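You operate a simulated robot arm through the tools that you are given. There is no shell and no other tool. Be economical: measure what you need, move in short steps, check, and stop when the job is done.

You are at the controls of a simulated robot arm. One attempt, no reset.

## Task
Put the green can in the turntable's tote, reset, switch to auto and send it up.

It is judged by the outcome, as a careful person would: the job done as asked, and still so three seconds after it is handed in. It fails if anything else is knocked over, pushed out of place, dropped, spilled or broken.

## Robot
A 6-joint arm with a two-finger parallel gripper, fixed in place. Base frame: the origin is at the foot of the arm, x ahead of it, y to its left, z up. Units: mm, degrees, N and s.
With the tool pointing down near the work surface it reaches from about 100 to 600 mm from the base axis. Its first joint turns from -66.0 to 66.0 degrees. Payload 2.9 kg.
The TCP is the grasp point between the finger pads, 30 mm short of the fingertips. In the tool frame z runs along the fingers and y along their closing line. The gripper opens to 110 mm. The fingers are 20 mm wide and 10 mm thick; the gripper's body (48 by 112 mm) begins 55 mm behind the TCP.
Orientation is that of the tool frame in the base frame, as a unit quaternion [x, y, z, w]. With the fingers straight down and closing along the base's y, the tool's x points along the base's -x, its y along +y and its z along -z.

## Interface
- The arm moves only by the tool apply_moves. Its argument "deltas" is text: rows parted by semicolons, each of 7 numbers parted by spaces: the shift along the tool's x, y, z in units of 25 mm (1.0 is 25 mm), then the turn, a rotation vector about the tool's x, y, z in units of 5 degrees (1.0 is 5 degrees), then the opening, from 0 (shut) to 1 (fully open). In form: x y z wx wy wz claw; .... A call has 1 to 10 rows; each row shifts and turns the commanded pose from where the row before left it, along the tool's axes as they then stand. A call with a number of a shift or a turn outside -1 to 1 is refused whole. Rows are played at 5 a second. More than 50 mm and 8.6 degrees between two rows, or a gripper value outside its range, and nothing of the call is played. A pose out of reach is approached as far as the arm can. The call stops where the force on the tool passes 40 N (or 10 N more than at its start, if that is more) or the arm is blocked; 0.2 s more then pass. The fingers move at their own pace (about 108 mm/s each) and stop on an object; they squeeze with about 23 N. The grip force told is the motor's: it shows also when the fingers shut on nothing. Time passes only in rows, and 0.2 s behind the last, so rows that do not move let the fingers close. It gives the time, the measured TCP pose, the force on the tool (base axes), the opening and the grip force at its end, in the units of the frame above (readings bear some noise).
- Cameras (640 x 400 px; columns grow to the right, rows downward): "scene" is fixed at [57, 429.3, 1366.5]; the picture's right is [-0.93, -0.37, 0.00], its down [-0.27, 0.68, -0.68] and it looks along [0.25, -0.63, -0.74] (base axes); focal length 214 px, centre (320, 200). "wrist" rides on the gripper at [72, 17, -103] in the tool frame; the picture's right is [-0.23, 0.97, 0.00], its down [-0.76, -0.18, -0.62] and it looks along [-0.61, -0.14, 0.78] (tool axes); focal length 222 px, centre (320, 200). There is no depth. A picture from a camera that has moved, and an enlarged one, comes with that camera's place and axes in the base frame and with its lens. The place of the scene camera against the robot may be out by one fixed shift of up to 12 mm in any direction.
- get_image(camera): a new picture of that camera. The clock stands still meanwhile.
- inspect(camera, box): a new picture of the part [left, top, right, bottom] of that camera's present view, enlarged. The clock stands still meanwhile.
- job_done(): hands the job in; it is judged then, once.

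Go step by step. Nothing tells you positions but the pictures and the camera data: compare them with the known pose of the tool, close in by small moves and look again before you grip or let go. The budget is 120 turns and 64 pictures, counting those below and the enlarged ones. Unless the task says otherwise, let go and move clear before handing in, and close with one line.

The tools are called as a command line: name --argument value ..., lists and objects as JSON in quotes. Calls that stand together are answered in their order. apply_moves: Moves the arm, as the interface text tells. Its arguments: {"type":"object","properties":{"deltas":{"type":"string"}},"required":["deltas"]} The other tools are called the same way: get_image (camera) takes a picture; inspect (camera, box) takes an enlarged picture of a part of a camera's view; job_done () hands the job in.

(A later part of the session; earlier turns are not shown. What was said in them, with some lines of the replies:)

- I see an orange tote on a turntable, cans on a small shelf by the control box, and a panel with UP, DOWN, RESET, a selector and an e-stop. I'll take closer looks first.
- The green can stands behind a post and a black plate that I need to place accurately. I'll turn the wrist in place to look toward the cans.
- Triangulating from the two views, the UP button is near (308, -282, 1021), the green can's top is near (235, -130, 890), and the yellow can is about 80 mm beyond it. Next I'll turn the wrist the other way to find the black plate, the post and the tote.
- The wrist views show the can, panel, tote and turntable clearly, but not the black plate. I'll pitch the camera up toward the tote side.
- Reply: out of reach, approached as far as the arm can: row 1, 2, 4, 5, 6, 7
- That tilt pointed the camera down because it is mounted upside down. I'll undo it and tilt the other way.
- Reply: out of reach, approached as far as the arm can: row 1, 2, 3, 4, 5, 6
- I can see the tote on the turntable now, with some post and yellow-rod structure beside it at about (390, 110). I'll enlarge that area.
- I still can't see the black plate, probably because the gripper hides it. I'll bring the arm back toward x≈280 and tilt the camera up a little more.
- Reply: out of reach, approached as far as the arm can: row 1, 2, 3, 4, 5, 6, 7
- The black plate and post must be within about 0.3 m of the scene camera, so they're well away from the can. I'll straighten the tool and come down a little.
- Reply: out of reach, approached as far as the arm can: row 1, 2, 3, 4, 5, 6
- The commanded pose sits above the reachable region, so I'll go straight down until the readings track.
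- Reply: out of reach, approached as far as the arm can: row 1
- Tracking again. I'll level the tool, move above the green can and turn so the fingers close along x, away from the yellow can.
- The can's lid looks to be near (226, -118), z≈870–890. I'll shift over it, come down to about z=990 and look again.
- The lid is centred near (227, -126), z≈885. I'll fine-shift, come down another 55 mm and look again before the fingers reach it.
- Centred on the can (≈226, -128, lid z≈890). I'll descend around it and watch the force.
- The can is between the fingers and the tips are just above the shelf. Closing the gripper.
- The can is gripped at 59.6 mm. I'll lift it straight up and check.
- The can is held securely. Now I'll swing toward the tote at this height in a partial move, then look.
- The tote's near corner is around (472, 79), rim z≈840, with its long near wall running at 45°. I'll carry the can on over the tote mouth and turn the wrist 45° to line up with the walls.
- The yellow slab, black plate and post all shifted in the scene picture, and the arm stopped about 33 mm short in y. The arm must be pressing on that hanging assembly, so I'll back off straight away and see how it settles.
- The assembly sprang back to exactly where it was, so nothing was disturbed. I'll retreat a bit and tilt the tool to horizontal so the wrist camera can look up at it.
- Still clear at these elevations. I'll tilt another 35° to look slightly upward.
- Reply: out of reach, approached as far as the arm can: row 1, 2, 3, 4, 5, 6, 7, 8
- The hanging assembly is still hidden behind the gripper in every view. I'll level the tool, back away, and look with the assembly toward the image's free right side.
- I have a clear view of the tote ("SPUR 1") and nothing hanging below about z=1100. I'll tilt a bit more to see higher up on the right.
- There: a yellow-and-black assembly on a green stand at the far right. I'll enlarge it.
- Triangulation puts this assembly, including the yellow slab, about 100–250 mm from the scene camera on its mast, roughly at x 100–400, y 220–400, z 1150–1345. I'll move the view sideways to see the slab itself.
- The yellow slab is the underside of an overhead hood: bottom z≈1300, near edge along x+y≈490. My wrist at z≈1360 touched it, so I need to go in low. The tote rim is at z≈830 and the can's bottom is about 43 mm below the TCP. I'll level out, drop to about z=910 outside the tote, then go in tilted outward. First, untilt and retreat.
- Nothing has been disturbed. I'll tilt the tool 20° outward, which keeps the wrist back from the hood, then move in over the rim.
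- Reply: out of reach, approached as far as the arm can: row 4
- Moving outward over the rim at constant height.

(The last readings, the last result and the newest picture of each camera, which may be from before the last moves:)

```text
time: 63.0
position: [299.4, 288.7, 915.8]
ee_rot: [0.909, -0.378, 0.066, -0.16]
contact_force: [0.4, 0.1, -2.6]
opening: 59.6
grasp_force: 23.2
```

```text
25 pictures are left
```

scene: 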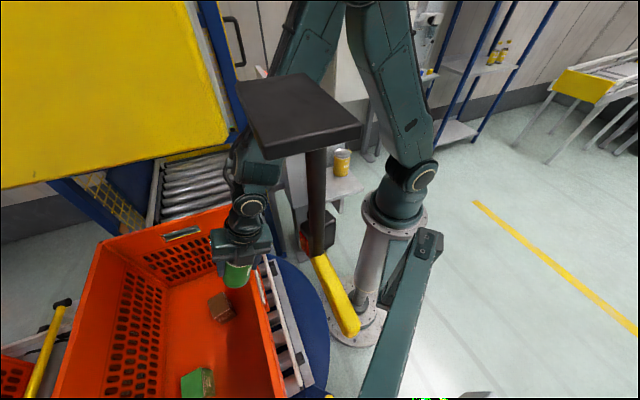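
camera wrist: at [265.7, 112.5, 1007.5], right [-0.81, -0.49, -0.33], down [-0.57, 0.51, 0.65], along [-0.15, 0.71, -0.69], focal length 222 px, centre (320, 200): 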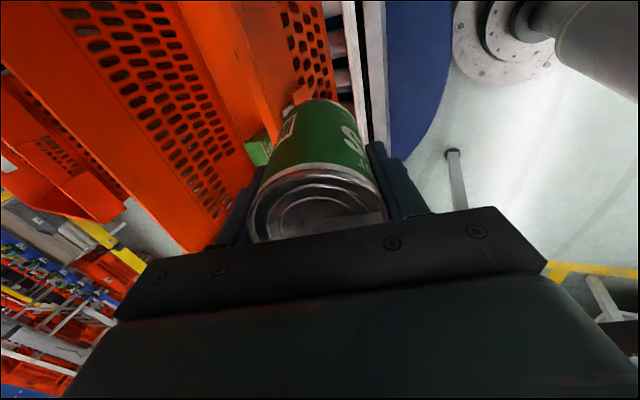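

The can is over the tote and the hood hasn't moved. I'll continue outward about 85 mm and check the landing spot.

apply_moves --deltas "-0.3 -0.8 0.29 0 0 0 0.3;-0.3 -0.8 0.29 0 0 0 0.3;-0.3 -0.8 0.29 0 0 0 0.3;-0.3 -0.8 0.29 0 0 0 0.3;0 -0.34 0.94 0 0 0 0.3;0 -0.34 0.94 0 0 0 0.3;0 0 0 0 0 0 0.3"

get_image --camera "scene"

get_image --camera "wrist"

```text
time: 64.6
position: [360.9, 391.6, 878.0]
ee_rot: [0.91, -0.378, 0.066, -0.159]
contact_force: [0.7, 0.2, -3.3]
opening: 59.7
grasp_force: 22.9
```

```text
24 pictures are left
```

scene: 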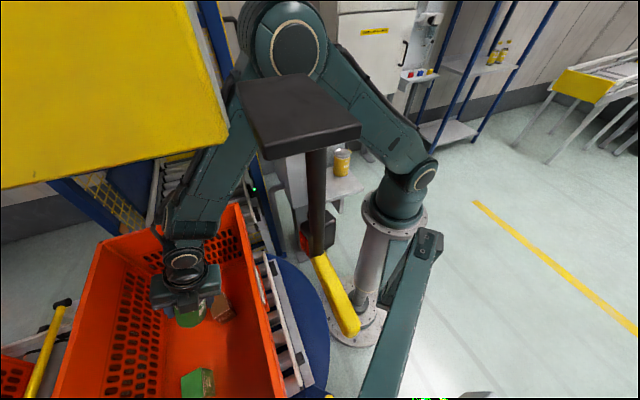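

```text
23 pictures are left
camera wrist: at [375.6, 306.6, 968.9], right [-0.81, -0.49, -0.33], down [-0.57, 0.51, 0.65], along [-0.15, 0.71, -0.69], focal length 222 px, centre (320, 200)
```

wrist: 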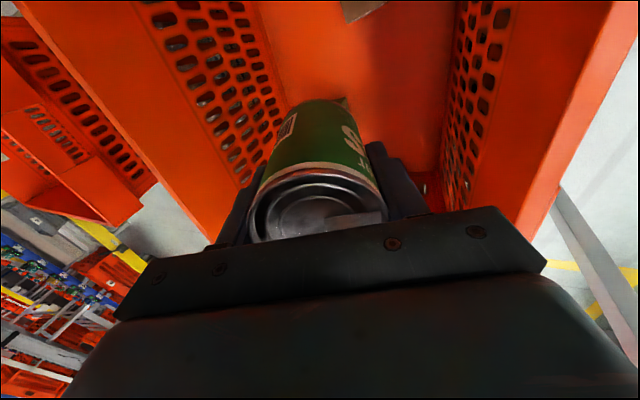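

Over the tote at perp ≈ 530 mm, clear of both blocks. I'll straighten the tool while descending.

apply_moves --deltas "0 0.27 0.77 -1 0 0 0.3;0 0.2 0.77 -1 0 0 0.3;0 0.14 0.77 -1 0 0 0.3;0 0.07 0.77 -1 0 0 0.3;0 0 0.8 0 0 0 0.3;0 0 0.8 0 0 0 0.3;0 0 0 0 0 0 0.3"

get_image --camera "wrist"

get_image --camera "scene"

```text
time: 66.2
position: [361.8, 391.7, 760.1]
ee_rot: [0.924, -0.383, 0.0, 0.001]
contact_force: [-0.3, 0.1, -2.4]
opening: 59.7
grasp_force: 22.7
```

```text
22 pictures are left
camera wrist: at [399.9, 331.1, 862.2], right [-0.85, -0.53, 0.0], down [-0.41, 0.67, 0.62], along [-0.33, 0.53, -0.78], focal length 222 px, centre (320, 200)
```

wrist: 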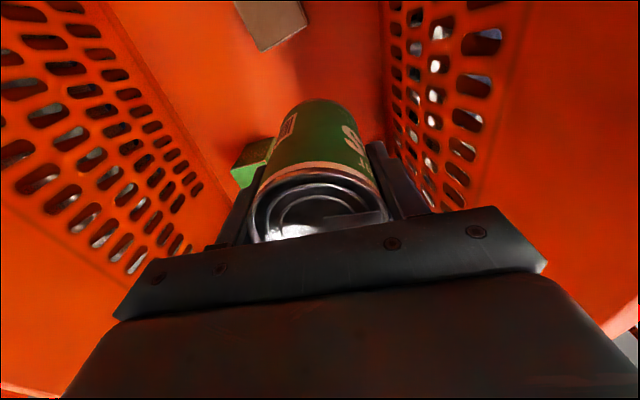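

```text
21 pictures are left
```

scene: 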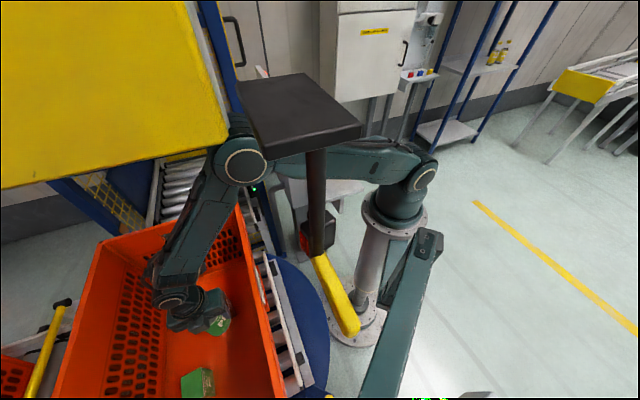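

Landing spot is clear (brown block edge about 34 mm away). Descending toward the floor of the tote.

apply_moves --deltas "0 0 0.9 0 0 0 0.3;0 0 0.9 0 0 0 0.3;0 0 0.9 0 0 0 0.3;0 0 0.9 0 0 0 0.3;0 0 0.9 0 0 0 0.3;0 0 0.9 0 0 0 0.3;0 0 0 0 0 0 0.3"

get_image --camera "wrist"

get_image --camera "scene"

```text
time: 67.8
position: [359.6, 391.0, 624.8]
ee_rot: [0.924, -0.383, 0.0, 0.0]
contact_force: [-0.6, 0.1, -3.6]
opening: 59.5
grasp_force: 23.0
```

```text
20 pictures are left
camera wrist: at [398.6, 330.8, 727.2], right [-0.85, -0.53, 0.0], down [-0.41, 0.67, 0.62], along [-0.33, 0.53, -0.78], focal length 222 px, centre (320, 200)
```

wrist: 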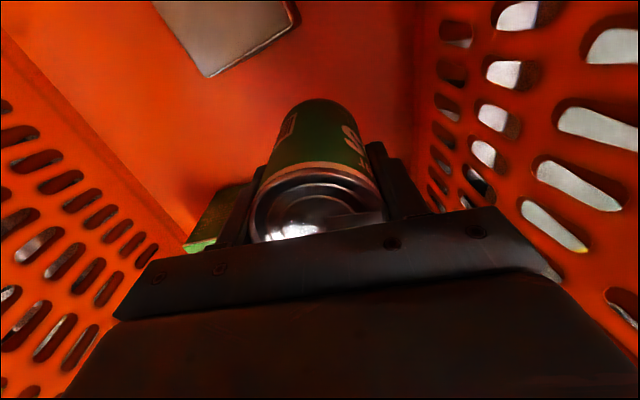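

```text
19 pictures are left
```

scene: 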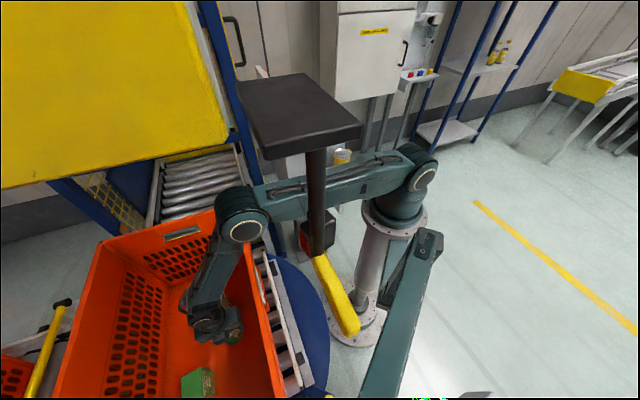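

apply_moves --deltas "0 0 0.3 0 0 0 0.3;0 0 0.3 0 0 0 0.3;0 0 0 0 0 0 0.3"

apply_moves --deltas "0 0 0.25 0 0 0 0.3;0 0 0.2 0 0 0 0.3;0 0 0 0 0 0 0.3"

get_image --camera "wrist"

```text
time: 68.6
position: [360.1, 392.4, 609.1]
ee_rot: [0.924, -0.383, -0.001, 0.001]
contact_force: [1.0, -0.5, -3.1]
opening: 59.9
grasp_force: 22.8
```

```text
time: 69.4
position: [361.6, 391.5, 597.6]
ee_rot: [0.923, -0.384, -0.001, 0.001]
contact_force: [0.6, -0.5, -3.3]
opening: 59.8
grasp_force: 23.1
```

```text
18 pictures are left
camera wrist: at [399.0, 331.0, 700.6], right [-0.85, -0.53, 0.0], down [-0.41, 0.67, 0.62], along [-0.33, 0.53, -0.78], focal length 222 px, centre (320, 200)
```

wrist: 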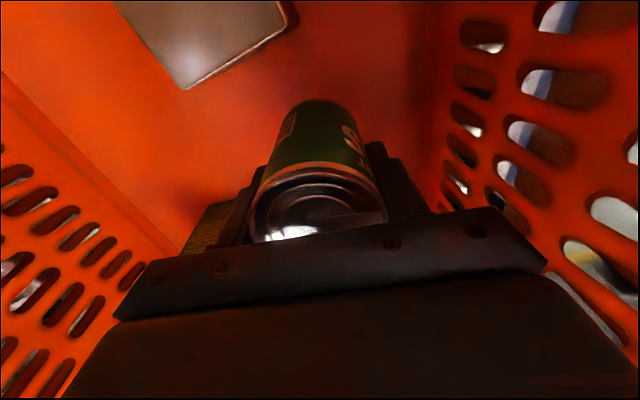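

apply_moves --deltas "0 0 0.16 0 0 0 0.3;0 0 0.16 0 0 0 0.3;0 0 0 0 0 0 0.3"

apply_moves --deltas "0 0 0.16 0 0 0 0.3;0 0 0 0 0 0 0.3"

```text
time: 70.2
position: [361.6, 391.2, 590.3]
ee_rot: [0.924, -0.383, 0.0, 0.002]
contact_force: [-0.8, 0.7, -3.1]
opening: 59.7
grasp_force: 23.0
```

```text
time: 70.8
position: [359.7, 391.6, 586.1]
ee_rot: [0.924, -0.384, 0.0, 0.001]
contact_force: [-0.6, -0.3, -3.2]
opening: 59.6
grasp_force: 22.9
```

apply_moves --deltas "0 0 0.16 0 0 0 0.3;0 0 0.16 0 0 0 0.3;0 0 0 0 0 0 0.3"

apply_moves --deltas "0 0 0.16 0 0 0 0.3;0 0 0 0 0 0 0.3"

get_image --camera "wrist"

```text
time: 71.6
position: [360.7, 392.6, 578.8]
ee_rot: [0.924, -0.384, 0.0, 0.0]
contact_force: [-0.3, -0.5, -2.9]
opening: 59.8
grasp_force: 23.2
```

```text
time: 72.2
position: [360.1, 391.6, 573.4]
ee_rot: [0.923, -0.384, 0.0, 0.0]
contact_force: [0.7, -0.7, -4.1]
opening: 59.5
grasp_force: 22.5
```

```text
17 pictures are left
camera wrist: at [399.4, 330.7, 676.6], right [-0.85, -0.53, 0.0], down [-0.41, 0.67, 0.62], along [-0.33, 0.53, -0.78], focal length 222 px, centre (320, 200)
```

wrist: 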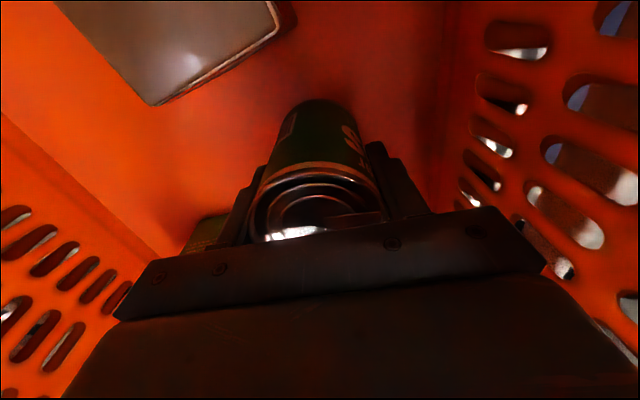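

apply_moves --deltas "0 0 0.16 0 0 0 0.3;0 0 0 0 0 0 0.3"

apply_moves --deltas "0 0 0.16 0 0 0 0.3;0 0 0 0 0 0 0.3"

apply_moves --deltas "0 0 0.16 0 0 0 0.3;0 0 0 0 0 0 0.3"

```text
time: 72.8
position: [360.7, 391.1, 570.5]
ee_rot: [0.924, -0.384, 0.0, 0.001]
contact_force: [0.1, 0.1, -3.3]
opening: 59.6
grasp_force: 22.7
```

```text
time: 73.4
position: [361.3, 392.0, 567.2]
ee_rot: [0.923, -0.384, 0.0, 0.0]
contact_force: [-3.4, -4.7, 10.4]
opening: 59.6
grasp_force: 23.2
```

```text
time: 74.0
position: [361.6, 392.1, 563.6]
ee_rot: [0.924, -0.384, 0.0, 0.0]
contact_force: [1.0, 1.3, 17.4]
opening: 59.8
grasp_force: 22.8
```

The can has touched the tote floor at TCP z≈567. I'll relieve the press slightly and open.

apply_moves --deltas "0 0 -0.1 0 0 0 0.3;0 0 0 0 0 0 0.6;0 0 0 0 0 0 0.75;0 0 0 0 0 0 0.75;0 0 0 0 0 0 0.75"

get_image --camera "wrist"

```text
time: 75.2
position: [359.5, 391.1, 564.8]
ee_rot: [0.924, -0.382, 0.0, 0.001]
contact_force: [-0.4, 0.3, -1.1]
opening: 82.5
grasp_force: 0.0
```

```text
16 pictures are left
camera wrist: at [399.2, 330.5, 667.3], right [-0.85, -0.53, 0.0], down [-0.41, 0.67, 0.62], along [-0.33, 0.53, -0.78], focal length 222 px, centre (320, 200)
```

wrist: 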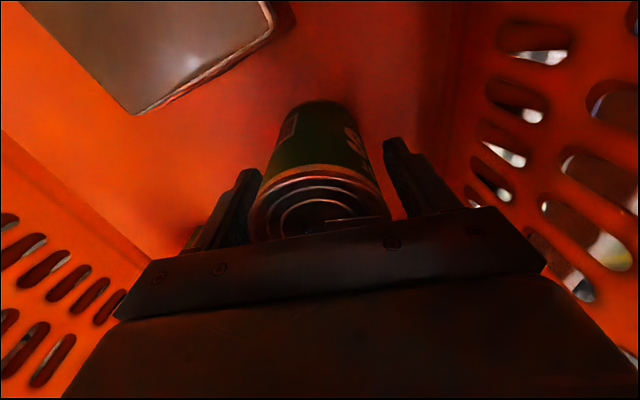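

Released, and the can stands upright. Raising straight up, then retracing the tilted path out under the hood.

apply_moves --deltas "0 0 -0.4 0 0 0 0.75;0 0 -0.8 0 0 0 0.75;0 0 -1 0 0 0 0.75;0 0 -1 0 0 0 0.75;0 0 -1 0 0 0 0.75;0 0 -1 0 0 0 0.75;0 0 -1 0 0 0 0.75;0 0 -1 0 0 0 0.75;0 0 -0.6 0 0 0 0.75;0 0 0 0 0 0 0.75"

get_image --camera "wrist"

apply_moves --deltas "0 -0.07 -0.77 1 0 0 0.75;0 -0.14 -0.77 1 0 0 0.75;0 -0.2 -0.77 1 0 0 0.75;0 -0.27 -0.77 1 0 0 0.75;0 0 0 0 0 0 0.75"

```text
time: 77.4
position: [360.4, 390.8, 759.2]
ee_rot: [0.924, -0.383, 0.0, 0.001]
contact_force: [-0.5, -0.4, 0.1]
opening: 82.4
grasp_force: 0.0
```

```text
15 pictures are left
camera wrist: at [399.4, 330.9, 862.5], right [-0.85, -0.53, 0.0], down [-0.41, 0.67, 0.62], along [-0.33, 0.53, -0.78], focal length 222 px, centre (320, 200)
```

wrist: 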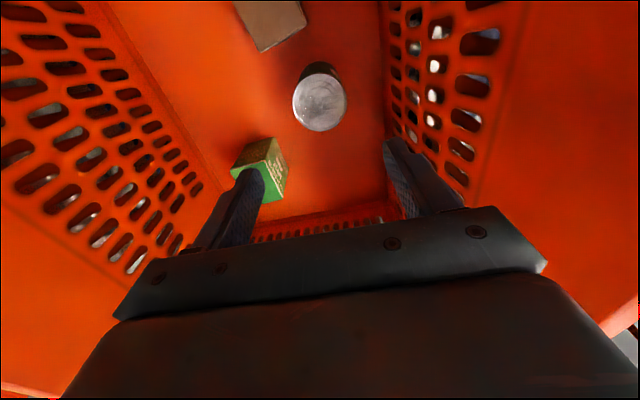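

```text
time: 78.6
position: [366.4, 396.1, 838.6]
ee_rot: [0.91, -0.378, 0.067, -0.16]
contact_force: [-0.4, -0.1, -0.5]
opening: 82.3
grasp_force: 0.2
```

The can is upright in the tote with both blocks untouched. Backing out over the rim.

apply_moves --deltas "0 -0.34 -0.94 0 0 0 0.75;0 -0.34 -0.94 0 0 0 0.75;0.14 0.94 -0.342 0 0 0 0.75;0.14 0.94 -0.342 0 0 0 0.75;0.14 0.94 -0.342 0 0 0 0.75;0.14 0.94 -0.342 0 0 0 0.75;0.14 0.94 -0.342 0 0 0 0.75;0.14 0.94 -0.342 0 0 0 0.75;0.14 0.94 -0.342 0 0 0 0.75;0 0 0 0 0 0 0.75"

get_image --camera "scene"

```text
time: 80.8
position: [259.8, 254.0, 889.7]
ee_rot: [0.91, -0.377, 0.067, -0.16]
contact_force: [0.4, -0.1, -0.9]
opening: 82.4
grasp_force: 0.0
```

```text
14 pictures are left
```

scene: 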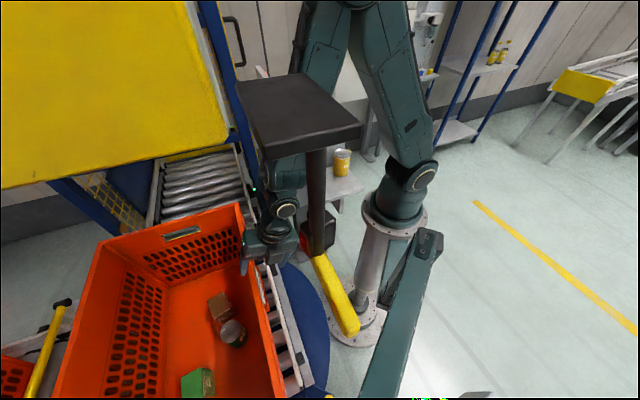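

The can is standing in the tote. Next I'll straighten the tool and swing back to the panel side, away from the hood.

apply_moves --deltas "0 0.56 -0.25 -1 0 0 0.5;0 0.56 -0.2 -1 0 0 0.3;0 0.56 -0.15 -1 0 0 0;0 0.56 -0.1 -1 0 0 0;0 0 0 0 0 0 0"

apply_moves --deltas "1 0.49 -0.45 0 0 0 0;1 0.49 -0.45 0 0 0 0;1 0.49 -0.45 0 0 0 0;1 0.49 -0.45 0 0 0 0;1 0.49 -0.45 0 0 0 0;1 0.49 -0.45 0 0 0 0;1 0.49 -0.45 0 0 0 0;1 0.49 -0.45 0 0 0 0;0 0 0 0 0 0 0"

apply_moves --deltas "0 0 0 0 0 1 0;0 0 0 0 0 1 0;0 0 0 0 0 1 0;0 0 0 0 0 1 0;0 0 0 0 0 1 0;0 0 0 0 0 1 0;0 0 0 0 0 1 0;0 0 0 0 0 1 0;0 0 0 0 0 1 0;0 0 0 0 0 0 0"

apply_moves --deltas "0 0 0 0 0 1 0;0 0 0 0 0 1 0;0 0 0 0 0 1 0;0 0 0 0 0 1 0;0 0 0 0 0 1 0;0 0 0 0 0 1 0;0 0 0 0 0 1 0;0 0 0 0 0 1 0;0 0 0 0 0 1 0;0 0 0 0 0 0 0"

```text
time: 82.0
position: [218.7, 212.8, 893.4]
ee_rot: [0.924, -0.383, -0.001, 0.002]
contact_force: [0.4, 0.4, 0.9]
opening: 0.0
grasp_force: 23.0
```

```text
time: 84.0
position: [289.2, 2.9, 983.6]
ee_rot: [0.924, -0.383, -0.001, 0.0]
contact_force: [0.8, 0.1, 0.6]
opening: 0.0
grasp_force: 23.0
```

```text
time: 86.2
position: [289.5, 3.3, 983.8]
ee_rot: [0.707, -0.707, 0.0, 0.001]
contact_force: [-0.5, -0.7, 0.5]
opening: 0.0
grasp_force: 22.9
```

```text
time: 88.4
position: [288.7, 4.2, 983.8]
ee_rot: [-0.382, 0.924, 0.0, -0.001]
contact_force: [-0.5, -0.7, -0.9]
opening: 0.0
grasp_force: 23.1
```

The tool is closed and oriented for the panel (camera on the panel's operator side). I'll rise and move to hover above the buttons.

apply_moves --deltas "0 0 -0.91 0 0 0 0;0 0 -0.91 0 0 0 0;0 0 -0.91 0 0 0 0;0 0 -0.91 0 0 0 0;0 0 -0.91 0 0 0 0;0 0 -0.91 0 0 0 0;0.597 -0.977 0 0 0 0 0;0.597 -0.977 0 0 0 0 0"

apply_moves --deltas "0.597 -0.977 0 0 0 0 0;0.597 -0.977 0 0 0 0 0;0.597 -0.977 0 0 0 0 0;0.597 -0.977 0 0 0 0 0;0.597 -0.977 0 0 0 0 0;0.597 -0.977 0 0 0 0 0;0.597 -0.977 0 0 0 0 0;0.597 -0.977 0 0 0 0 0;0.597 -0.977 0 0 0 0 0;0.597 -0.977 0 0 0 0 0"

get_image --camera "wrist"

```text
time: 90.2
position: [303.7, -52.9, 1120.3]
ee_rot: [-0.383, 0.924, -0.001, -0.001]
contact_force: [0.5, 0.1, -0.8]
opening: 0.0
grasp_force: 22.8
```

```text
time: 92.4
position: [370.0, -331.8, 1120.1]
ee_rot: [-0.382, 0.924, -0.001, -0.001]
contact_force: [-0.4, -0.4, -0.4]
opening: 0.0
grasp_force: 22.5
```

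```text
13 pictures are left
camera wrist: at [306.4, -366.9, 1223.3], right [-0.53, 0.85, 0.0], down [0.67, 0.41, 0.62], along [0.53, 0.33, -0.78], focal length 222 px, centre (320, 200)
```

wrist: 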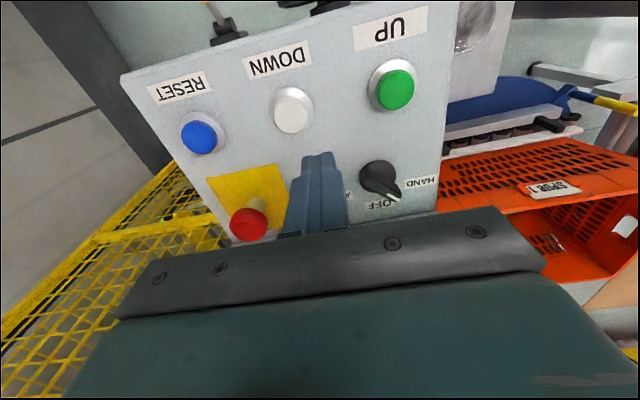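

Panel positions now agree across three views: UP (310,-286), DOWN (376,-355), RESET (448,-424), cap tops z≈1010, and the selector near (388,-235). I'll enlarge the selector and lamps.

inspect --camera "wrist" --box '[160, 0, 460, 250]'

```text
1.60 times, centred on (310, 125) of wrist
camera zoom: at [306.4, -366.9, 1223.3], right [-0.53, 0.85, 0.0], down [0.67, 0.41, 0.62], along [0.53, 0.33, -0.78], focal length 355 px, centre (336, 320)
```

zoom: 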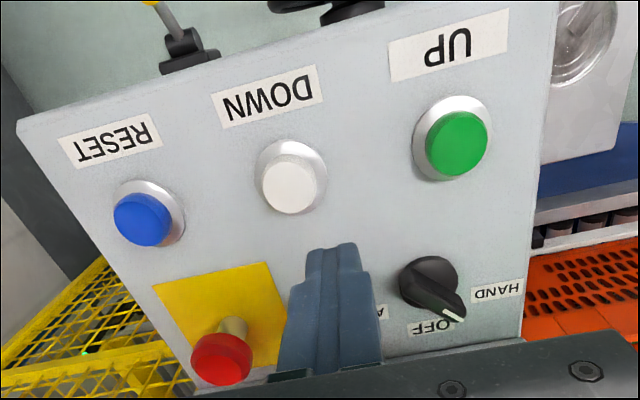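

The knob's bar points along az≈87°, which is the HAND position, so AUTO is about 90° clockwise. RESET comes first. It's near the edge of reach, so I'll tilt the tool 30° outward and hover above it.

apply_moves --deltas "0 0 0 1 0 0 0;0 0 0 1 0 0 0;0 0 0 1 0 0 0;0 0 0 1 0 0 0;0 0 0 1 0 0 0;0 0 0 1 0 0 0;0 0 0 0 0 0 0"

apply_moves --deltas "0.08 -0.59 0.8 0 0 0 0;0.08 -0.59 0.8 0 0 0 0;0.08 -0.59 0.8 0 0 0 0;0.08 -0.59 0.8 0 0 0 0;0.08 -0.59 0.8 0 0 0 0;0 0 0 0 0 0 0"

get_image --camera "wrist"

```text
time: 94.0
position: [371.0, -329.2, 1119.7]
ee_rot: [-0.369, 0.893, -0.239, 0.098]
contact_force: [0.5, 0.9, -0.1]
opening: 0.0
grasp_force: 22.6
```

```text
time: 95.4
position: [445.8, -417.5, 1070.4]
ee_rot: [-0.37, 0.892, -0.239, 0.099]
contact_force: [0.0, 0.5, 0.1]
opening: 0.0
grasp_force: 23.2
```

```text
11 pictures are left
camera wrist: at [345.3, -419.1, 1151.2], right [-0.44, 0.76, -0.49], down [0.43, 0.65, 0.63], along [0.79, 0.06, -0.61], focal length 222 px, centre (320, 200)
```

wrist: 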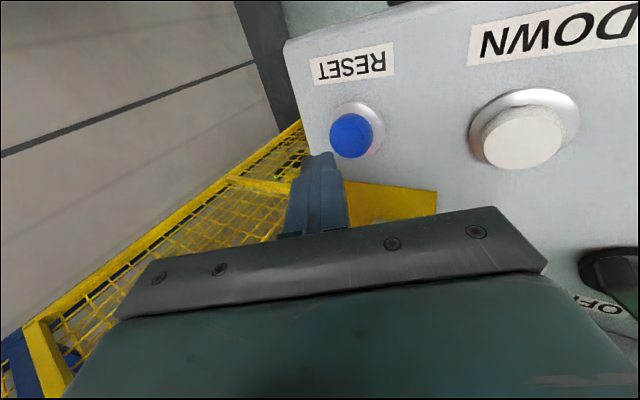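

The cap is at (446,-423), as predicted. I'll press down in small steps and watch the force.

apply_moves --deltas "0.035 0.168 0.25 0 0 0 0;0.035 0.168 0.25 0 0 0 0;0.035 0.168 0.25 0 0 0 0;0 0 0 0 0 0 0"

apply_moves --deltas "0.035 0.168 0.25 0 0 0 0;0 0 0 0 0 0 0"

```text
time: 96.4
position: [439.9, -418.2, 1048.5]
ee_rot: [-0.369, 0.893, -0.239, 0.098]
contact_force: [0.8, 0.1, 2.1]
opening: 0.0
grasp_force: 22.9
```

```text
time: 97.0
position: [440.0, -418.8, 1042.1]
ee_rot: [-0.37, 0.892, -0.241, 0.099]
contact_force: [2.7, 4.0, 10.7]
opening: 0.0
grasp_force: 23.1
```

Contact at z≈1047, pressing a little further.

apply_moves --deltas "0 0.08 0.139 0 0 0 0;0 0 0 0 0 0 0"

inspect --camera "wrist" --box '[260, 60, 440, 240]'

```text
time: 97.6
position: [440.2, -419.6, 1041.7]
ee_rot: [-0.369, 0.892, -0.243, 0.1]
contact_force: [-1.4, 8.4, 31.0]
opening: 0.0
grasp_force: 23.0
```

```text
2.22 times, centred on (350, 150) of wrist
camera zoom: at [340.9, -420.6, 1121.4], right [-0.43, 0.75, -0.49], down [0.42, 0.65, 0.63], along [0.8, 0.06, -0.6], focal length 494 px, centre (253, 311)
```

zoom: 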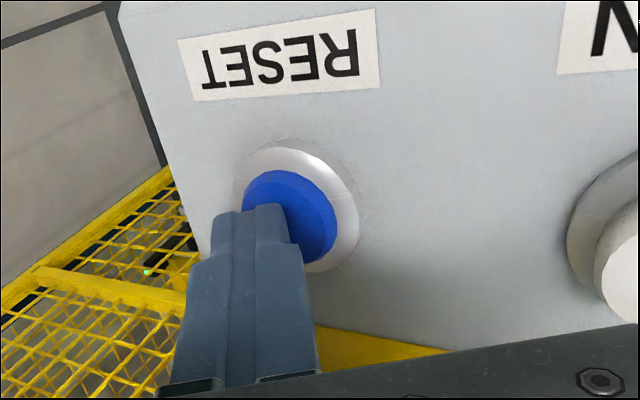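

RESET bottomed at about 31 N, with about 5 mm travel. Releasing, and moving back toward the selector.

apply_moves --deltas "0 -0.4 -0.69 0 0 0 0;0 -0.4 -0.69 0 0 0 0;0 -0.4 -0.69 0 0 0 0;-0.38 0.84 -0.48 0 0 0 0;-0.38 0.84 -0.48 0 0 0 0;-0.38 0.84 -0.48 0 0 0 0;-0.38 0.84 -0.48 0 0 0 0;-0.38 0.84 -0.48 0 0 0 0;0 0 0 0 0 0 0"

apply_moves --deltas "0 0 0 -1 0 0 0;0 0 0 -1 0 0 0;0 0 0 -1 0 0 0;0 0 0 -1 0 0 0;0 0 0 -1 0 0 0;0 0 0 -1 0 0 0;0 0 0 0 0 0 0.4"

apply_moves --deltas "0 0 0 0 0 -0.955 0.4;0 0 0 0 0 -0.955 0.4;0 0 0 0 0 -0.955 0.4;0 0 0 0 0 -0.955 0.4;0 0 0 0 0 -0.955 0.4;0 0 0 0 0 -0.955 0.4;0 0 0 0 0 -0.955 0.4;0 0 0 0 0 -0.955 0.4;0 0 0 0 0 -0.955 0.4;0 0 0 0 0 0 0.4"

get_image --camera "wrist"

```text
time: 99.6
position: [388.1, -299.6, 1094.9]
ee_rot: [-0.369, 0.893, -0.24, 0.098]
contact_force: [-0.7, -0.7, -0.7]
opening: 0.2
grasp_force: 22.7
```

```text
time: 101.2
position: [387.3, -299.8, 1096.5]
ee_rot: [-0.382, 0.924, 0.001, -0.002]
contact_force: [-0.9, 0.6, 0.3]
opening: 43.9
grasp_force: 0.0
```

```text
time: 103.4
position: [388.3, -299.5, 1095.0]
ee_rot: [-0.694, 0.72, 0.0, -0.002]
contact_force: [-0.3, -0.7, 0.0]
opening: 43.8
grasp_force: 0.0
```

```text
9 pictures are left
camera wrist: at [368.0, -368.9, 1198.8], right [-0.96, 0.26, 0.0], down [0.21, 0.76, 0.62], along [0.16, 0.6, -0.78], focal length 222 px, centre (320, 200)
```

wrist: 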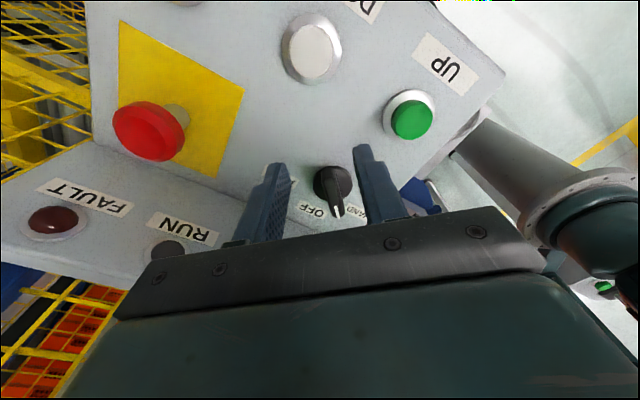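

The FAULT lamp has gone dark, so the reset worked. Next I'll centre the open fingers over the selector, the bar along their plane, and check closely.

apply_moves --deltas "-0.85 0.03 0 0 0 0 0.4;-0.85 0.03 0 0 0 0 0.4;-0.85 0.03 0 0 0 0 0.4;0 0 0.6 0 0 0 0.4;0 0 0.6 0 0 0 0.4;0 0 0 0 0 0 0.4"

get_image --camera "wrist"

```text
time: 104.8
position: [388.1, -236.0, 1066.6]
ee_rot: [-0.694, 0.72, 0.0, -0.001]
contact_force: [-1.1, 0.5, 0.3]
opening: 44.1
grasp_force: 0.1
```

```text
8 pictures are left
camera wrist: at [367.7, -305.3, 1168.4], right [-0.96, 0.26, 0.0], down [0.21, 0.76, 0.62], along [0.16, 0.6, -0.78], focal length 222 px, centre (320, 200)
```

wrist: 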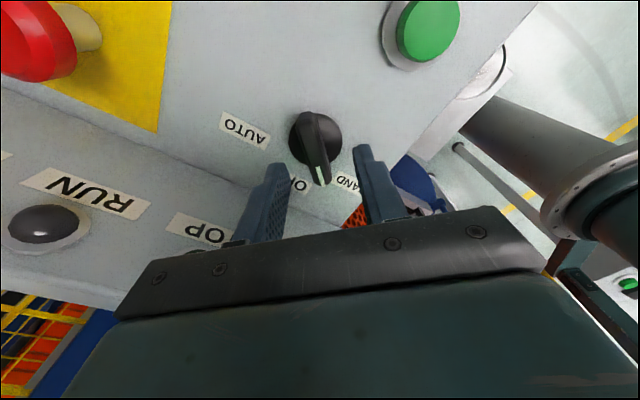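

Well centred. Lowering to straddle the bar.

apply_moves --deltas "0.08 0 0.4 0 0 0 0.4;0 0 0.4 0 0 0 0.4;0 0 0.3 0 0 0 0.4;0 0 0.1 0 0 0 0.4;0 0 0 0 0 0 0.4"

inspect --camera "wrist" --box '[200, 60, 440, 240]'

```text
time: 106.0
position: [388.7, -238.0, 1035.8]
ee_rot: [-0.694, 0.72, 0.0, -0.001]
contact_force: [4.7, -1.2, 1.8]
opening: 46.6
grasp_force: 1.9
```

```text
2.22 times, centred on (320, 150) of wrist
camera zoom: at [368.2, -307.6, 1138.5], right [-0.96, 0.26, 0.0], down [0.21, 0.76, 0.62], along [0.16, 0.6, -0.78], focal length 494 px, centre (320, 311)
```

zoom: 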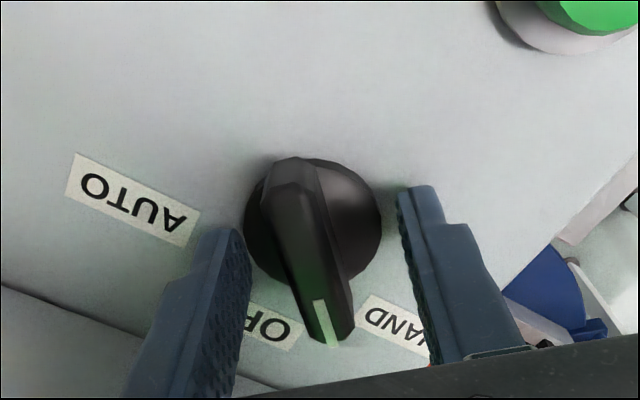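

One fingertip is lightly touching the panel, so I'll lift a few millimetres and close on the bar.

apply_moves --deltas "0 0 -0.2 0 0 0 0.4;0 0 0 0 0 0 0.25;0 0 0 0 0 0 0.1;0 0 0 0 0 0 0.05;0 0 0 0 0 0 0.05;0 0 0 0 0 0 0.05"

```text
time: 107.4
position: [389.3, -237.9, 1041.2]
ee_rot: [-0.694, 0.72, -0.002, 0.0]
contact_force: [21.5, -0.9, 2.6]
opening: 16.2
grasp_force: 10.7
```

It gripped at 16 mm but with a 21 N side force, so the knob's centre is a bit toward +x. Easing the tool over.

apply_moves --deltas "0 -0.12 0 0 0 0 0.05;0 0 0 0 0 0 0.05"

```text
time: 108.0
position: [391.1, -238.6, 1041.6]
ee_rot: [-0.693, 0.721, 0.0, -0.002]
contact_force: [6.7, -2.0, 6.5]
opening: 13.9
grasp_force: 45.0
```

apply_moves --deltas "0 -0.05 0 0 0 0.6 0.05;0 0 0 0 0 0.8 0.05;0 0 0 0 0 0.8 0.05;0 0 0 0 0 0.8 0.05;0 0 0 0 0 0 0.05"

inspect --camera "wrist" --box '[200, 60, 440, 240]'

```text
time: 109.2
position: [390.9, -239.5, 1041.7]
ee_rot: [-0.592, 0.806, 0.001, -0.001]
contact_force: [-19.4, -8.4, 17.8]
opening: 13.6
grasp_force: 45.0
```

```text
2.22 times, centred on (320, 150) of wrist
camera zoom: at [352.7, -300.3, 1144.0], right [-0.86, 0.51, 0.0], down [0.4, 0.67, 0.62], along [0.31, 0.54, -0.78], focal length 494 px, centre (320, 311)
```

zoom: 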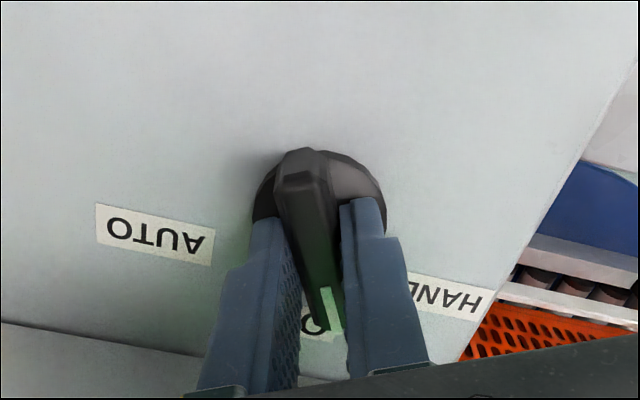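

The knob is turning with the fingers. I'll continue clockwise with a small centring correction.

apply_moves --deltas "0.07 0.084 0 0 0 0.8 0.05;0 0 0 0 0 0.8 0.05;0 0 0 0 0 0.8 0.05;0 0 0 0 0 0.8 0.05;0 0 0 0 0 0 0.05"

```text
time: 110.4
position: [391.3, -239.4, 1041.7]
ee_rot: [-0.477, 0.879, -0.001, 0.0]
contact_force: [6.2, 6.3, 8.1]
opening: 13.7
grasp_force: 44.9
```

apply_moves --deltas "0 0 0 0 0 0.8 0.05;0 0 0 0 0 0.8 0.05;0 0 0 0 0 0.8 0.05;0 0 0 0 0 0.8 0.05;0 0 0 0 0 0 0.05"

apply_moves --deltas "0 0 0 0 0 0.8 0.05;0 0 0 0 0 0.8 0.05;0 0 0 0 0 0.8 0.05;0 0 0 0 0 0 0.05"

```text
time: 111.6
position: [390.6, -239.2, 1041.1]
ee_rot: [-0.35, 0.937, -0.001, 0.0]
contact_force: [19.0, 7.7, 1.4]
opening: 13.5
grasp_force: 45.3
```

```text
time: 112.6
position: [390.8, -238.1, 1040.8]
ee_rot: [-0.251, 0.968, 0.0, 0.0]
contact_force: [24.9, 9.7, -1.4]
opening: 13.8
grasp_force: 45.4
```

apply_moves --deltas "-0.1 -0.013 0 0 0 0.8 0.05;0 0 0 0 0 0.8 0.05;0 0 0 0 0 0.8 0.05;0 0 0 0 0 0 0.05"

inspect --camera "wrist" --box '[200, 60, 440, 240]'

```text
time: 113.6
position: [390.4, -238.4, 1040.7]
ee_rot: [-0.144, 0.99, 0.001, -0.002]
contact_force: [-3.6, 0.6, 8.6]
opening: 13.9
grasp_force: 45.0
```

```text
2.22 times, centred on (320, 150) of wrist
camera zoom: at [316.3, -240.8, 1144.1], right [-0.06, 1.0, 0.0], down [0.78, 0.05, 0.62], along [0.62, 0.04, -0.78], focal length 494 px, centre (320, 311)
```

zoom: 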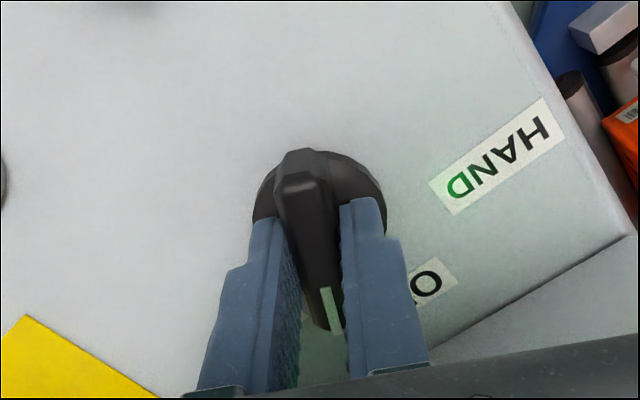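

apply_moves --deltas "0 0 0 0 0 0.8 0.05;0 0 0 0 0 0.8 0.05;0 0 0 0 0 0.8 0.05;0 0 0 0 0 0 0.05"

apply_moves --deltas "0 0 0 0 0 0.7 0.05;0 0 0 0 0 0 0.05"

```text
time: 114.6
position: [390.6, -238.6, 1042.1]
ee_rot: [-0.041, 0.999, 0.0, -0.001]
contact_force: [-12.6, -6.2, 11.7]
opening: 13.7
grasp_force: 45.0
```

```text
time: 115.2
position: [390.9, -238.5, 1041.5]
ee_rot: [-0.01, 1.0, 0.0, -0.002]
contact_force: [-18.1, -8.5, 10.1]
opening: 13.8
grasp_force: 45.3
```

apply_moves --deltas "0 0 0 0 0 0.6 0.05;0 0 0 0 0 0 0.05;0 0 0 0 0 0 0.25;0 0 0 0 0 0 0.4;0 0 0 0 0 0 0.4;0 0 -0.5 0 0 0 0.4;0 0 -1 0 0 0 0.4;0 0 -1 0 0 0 0.4;0 0 0 0 0 0 0.4"

get_image --camera "wrist"

```text
time: 117.2
position: [393.7, -238.4, 1104.3]
ee_rot: [0.014, 1.0, -0.001, -0.001]
contact_force: [0.0, -0.2, -0.1]
opening: 43.9
grasp_force: 0.0
```

```text
4 pictures are left
camera wrist: at [319.9, -217.1, 1206.9], right [0.25, 0.97, 0.0], down [0.76, -0.2, 0.62], along [0.6, -0.16, -0.78], focal length 222 px, centre (320, 200)
```

wrist: 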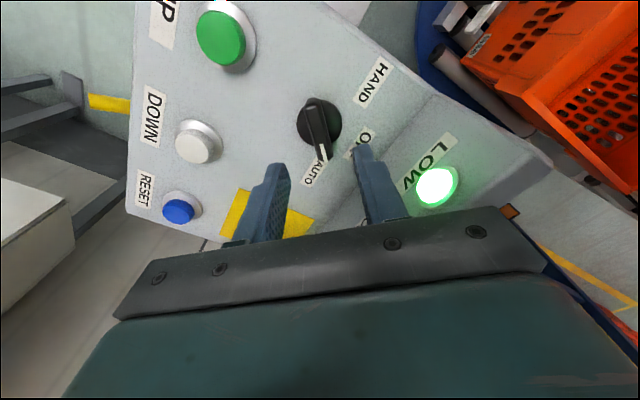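

The selector now points to AUTO, FAULT is clear and LOW is lit. Next is UP at (310,-286): I'll close the fingers and move over it.

apply_moves --deltas "0.827 -0.5 0 0 0 0 0.2;0.827 -0.5 0 0 0 0 0;0.827 -0.5 0 0 0 0 0;0.827 -0.5 0 0 0 0 0;0 0 0.7 0 0 0 0;0 0 0.7 0 0 0 0;0 0 0.4 0 0 0 0;0 0 0 0 0 0 0"

inspect --camera "wrist" --box '[200, 60, 440, 240]'

```text
time: 119.0
position: [306.9, -286.2, 1058.5]
ee_rot: [0.014, 1.0, -0.001, 0.0]
contact_force: [1.0, 0.1, -0.4]
opening: 0.1
grasp_force: 23.0
```

```text
2.22 times, centred on (320, 150) of wrist
camera zoom: at [235.1, -264.8, 1161.6], right [0.25, 0.97, 0.0], down [0.76, -0.2, 0.62], along [0.6, -0.16, -0.78], focal length 494 px, centre (320, 311)
```

zoom: 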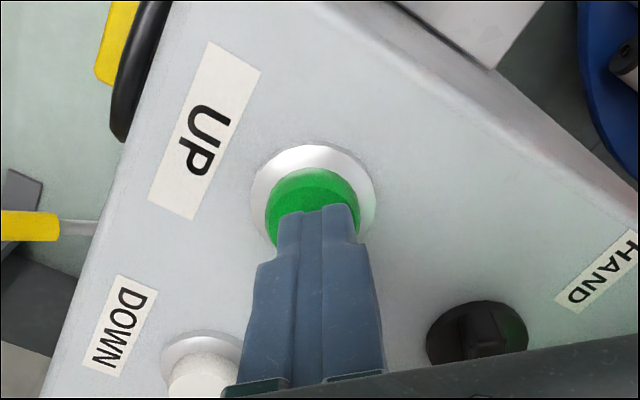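

Right above the UP cap. Pressing in small steps.

apply_moves --deltas "0.02 0 0.2 0 0 0 0;0 0 0.16 0 0 0 0;0 0 0 0 0 0 0"

apply_moves --deltas "0 0 0.14 0 0 0 0;0 0 0 0 0 0 0"

```text
time: 119.8
position: [307.2, -286.4, 1049.7]
ee_rot: [0.013, 1.0, 0.0, -0.001]
contact_force: [-0.2, 0.3, 0.1]
opening: 0.1
grasp_force: 22.6
```

```text
time: 120.4
position: [306.4, -286.4, 1045.7]
ee_rot: [0.014, 1.0, -0.001, -0.002]
contact_force: [0.7, 0.8, 2.0]
opening: 0.0
grasp_force: 23.6
```

apply_moves --deltas "0 0 0.14 0 0 0 0;0 0 0 0 0 0 0"

apply_moves --deltas "0 0 0.1 0 0 0 0;0 0 0 0 0 0 0"

```text
time: 121.0
position: [306.7, -287.4, 1041.8]
ee_rot: [0.013, 1.0, -0.001, -0.001]
contact_force: [-0.6, -0.3, 5.0]
opening: 0.0
grasp_force: 22.7
```

```text
time: 121.6
position: [307.2, -285.9, 1042.3]
ee_rot: [0.014, 1.0, -0.002, 0.0]
contact_force: [-4.9, 2.8, 26.1]
opening: 0.0
grasp_force: 22.8
```

UP bottomed at 26 N. Releasing, rising clear and checking the scene.

apply_moves --deltas "0 0 -0.5 0 0 0 0;0 0 -1 0 0 0 0;0 0 -1 0 0 0 0;0 0 0 0 0 0 0;0 0 0 0 0 0 0"

get_image --camera "scene"

```text
time: 122.8
position: [307.1, -287.6, 1101.8]
ee_rot: [0.014, 1.0, -0.002, -0.001]
contact_force: [0.1, 0.2, -0.2]
opening: 0.0
grasp_force: 22.5
```

```text
2 pictures are left
```

scene: 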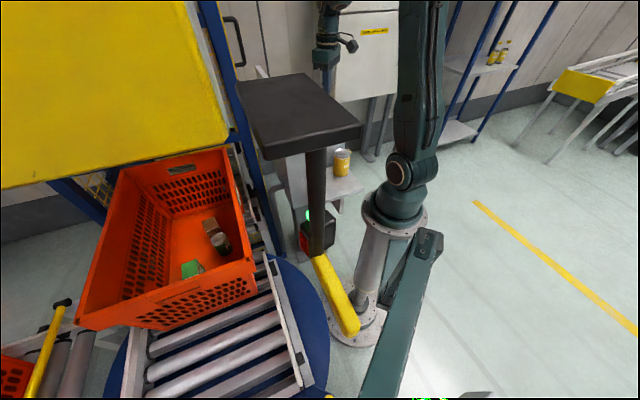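

It works: the tote is rolling off the turntable into the lift with the can upright inside. I'll wait for it to go up.

apply_moves --deltas "0 0 0 0 0 0 0;0 0 0 0 0 0 0;0 0 0 0 0 0 0;0 0 0 0 0 0 0;0 0 0 0 0 0 0;0 0 0 0 0 0 0;0 0 0 0 0 0 0;0 0 0 0 0 0 0;0 0 0 0 0 0 0;0 0 0 0 0 0 0"

apply_moves --deltas "0 0 0 0 0 0 0;0 0 0 0 0 0 0;0 0 0 0 0 0 0;0 0 0 0 0 0 0;0 0 0 0 0 0 0;0 0 0 0 0 0 0;0 0 0 0 0 0 0;0 0 0 0 0 0 0;0 0 0 0 0 0 0;0 0 0 0 0 0 0"

apply_moves --deltas "0 0 0 0 0 0 0;0 0 0 0 0 0 0;0 0 0 0 0 0 0;0 0 0 0 0 0 0;0 0 0 0 0 0 0;0 0 0 0 0 0 0;0 0 0 0 0 0 0;0 0 0 0 0 0 0;0 0 0 0 0 0 0;0 0 0 0 0 0 0"

apply_moves --deltas "0 0 0 0 0 0 0;0 0 0 0 0 0 0;0 0 0 0 0 0 0;0 0 0 0 0 0 0;0 0 0 0 0 0 0;0 0 0 0 0 0 0;0 0 0 0 0 0 0;0 0 0 0 0 0 0;0 0 0 0 0 0 0;0 0 0 0 0 0 0"

apply_moves --deltas "0 0 0 0 0 0 0;0 0 0 0 0 0 0;0 0 0 0 0 0 0;0 0 0 0 0 0 0;0 0 0 0 0 0 0;0 0 0 0 0 0 0;0 0 0 0 0 0 0;0 0 0 0 0 0 0;0 0 0 0 0 0 0;0 0 0 0 0 0 0"

apply_moves --deltas "0 0 0 0 0 0 0;0 0 0 0 0 0 0;0 0 0 0 0 0 0;0 0 0 0 0 0 0;0 0 0 0 0 0 0;0 0 0 0 0 0 0;0 0 0 0 0 0 0;0 0 0 0 0 0 0;0 0 0 0 0 0 0;0 0 0 0 0 0 0"

get_image --camera "scene"

```text
time: 125.0
position: [307.2, -286.8, 1102.7]
ee_rot: [0.014, 1.0, -0.001, -0.002]
contact_force: [-0.5, 0.3, -0.1]
opening: 0.0
grasp_force: 23.3
```

```text
time: 127.2
position: [307.6, -287.3, 1102.3]
ee_rot: [0.014, 1.0, -0.002, -0.001]
contact_force: [0.5, 0.5, 0.8]
opening: 0.0
grasp_force: 22.9
```

```text
time: 129.4
position: [306.1, -286.6, 1102.6]
ee_rot: [0.014, 1.0, 0.0, 0.0]
contact_force: [-0.5, 0.3, 0.2]
opening: 0.1
grasp_force: 23.7
```

```text
time: 131.6
position: [306.9, -287.1, 1102.0]
ee_rot: [0.013, 1.0, -0.001, -0.001]
contact_force: [0.7, -0.1, 0.0]
opening: 0.0
grasp_force: 23.0
```

```text
time: 133.8
position: [306.5, -286.9, 1102.1]
ee_rot: [0.014, 1.0, -0.001, -0.001]
contact_force: [-0.4, -0.2, -0.6]
opening: 0.2
grasp_force: 23.4
```

```text
time: 136.0
position: [307.4, -286.9, 1102.9]
ee_rot: [0.014, 1.0, -0.001, -0.001]
contact_force: [-0.4, -0.1, -0.9]
opening: 0.2
grasp_force: 23.3
```

```text
1 pictures are left
```

scene: 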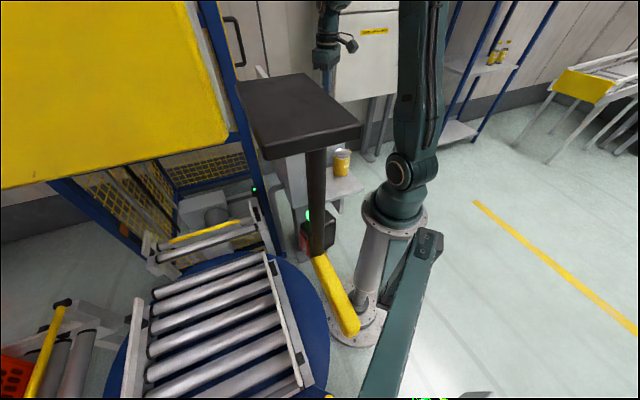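

The lift has taken the tote up. I'll allow extra time for it to arrive, then take the last picture to check the lamps.

apply_moves --deltas "0 0 -0.5 0 0 0 0;0 0 -0.5 0 0 0 0;0 0 0 0 0 0 0;0 0 0 0 0 0 0;0 0 0 0 0 0 0;0 0 0 0 0 0 0;0 0 0 0 0 0 0;0 0 0 0 0 0 0;0 0 0 0 0 0 0;0 0 0 0 0 0 0"

apply_moves --deltas "0 0 0 0 0 0 0;0 0 0 0 0 0 0;0 0 0 0 0 0 0;0 0 0 0 0 0 0;0 0 0 0 0 0 0;0 0 0 0 0 0 0;0 0 0 0 0 0 0;0 0 0 0 0 0 0;0 0 0 0 0 0 0;0 0 0 0 0 0 0"

apply_moves --deltas "0 0 0 0 0 0 0;0 0 0 0 0 0 0;0 0 0 0 0 0 0;0 0 0 0 0 0 0;0 0 0 0 0 0 0;0 0 0 0 0 0 0;0 0 0 0 0 0 0;0 0 0 0 0 0 0;0 0 0 0 0 0 0;0 0 0 0 0 0 0"

apply_moves --deltas "0 0 0 0 0 0 0;0 0 0 0 0 0 0;0 0 0 0 0 0 0;0 0 0 0 0 0 0;0 0 0 0 0 0 0;0 0 0 0 0 0 0;0 0 0 0 0 0 0;0 0 0 0 0 0 0;0 0 0 0 0 0 0;0 0 0 0 0 0 0"

get_image --camera "wrist"

```text
time: 138.2
position: [307.0, -284.7, 1128.0]
ee_rot: [0.014, 1.0, -0.001, -0.001]
contact_force: [0.1, -0.3, 1.4]
opening: 0.0
grasp_force: 22.7
```

```text
time: 140.4
position: [307.4, -285.4, 1127.0]
ee_rot: [0.014, 1.0, -0.001, -0.001]
contact_force: [-0.7, -0.6, -0.7]
opening: 0.0
grasp_force: 23.1
```

```text
time: 142.6
position: [308.7, -285.7, 1128.1]
ee_rot: [0.014, 1.0, -0.001, 0.0]
contact_force: [0.5, 0.3, 0.9]
opening: 0.0
grasp_force: 23.1
```

```text
time: 144.8
position: [307.9, -285.8, 1127.9]
ee_rot: [0.014, 1.0, -0.001, 0.0]
contact_force: [1.0, 0.4, -1.0]
opening: 0.2
grasp_force: 23.0
```

```text
0 pictures are left
camera wrist: at [235.1, -264.4, 1230.5], right [0.25, 0.97, 0.0], down [0.76, -0.2, 0.62], along [0.6, -0.16, -0.78], focal length 222 px, centre (320, 200)
```

wrist: 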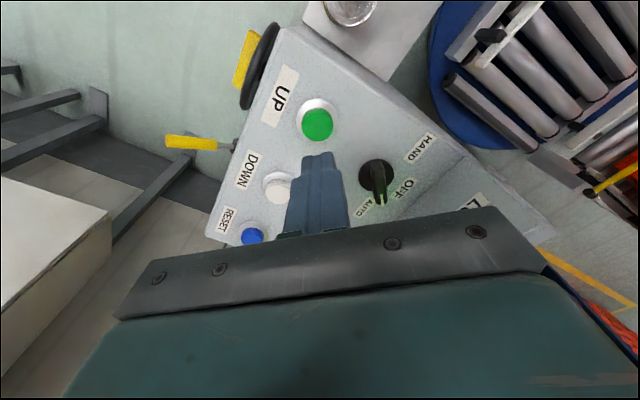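

The selector is on AUTO, the buttons are released, and the arm is clear with nothing in the gripper. The tote has gone up, so I'm handing in.

job_done

```text
The job is handed in.
```

The green can is upright in the turntable's tote, the reset cleared the FAULT lamp, the selector is on AUTO, and UP sent the tote up the lift. I saw it leave the turntable, but ran out of pictures to check it arriving at the top. On the way in, the arm briefly pushed the overhead yellow hood, which sprang back to where it was.
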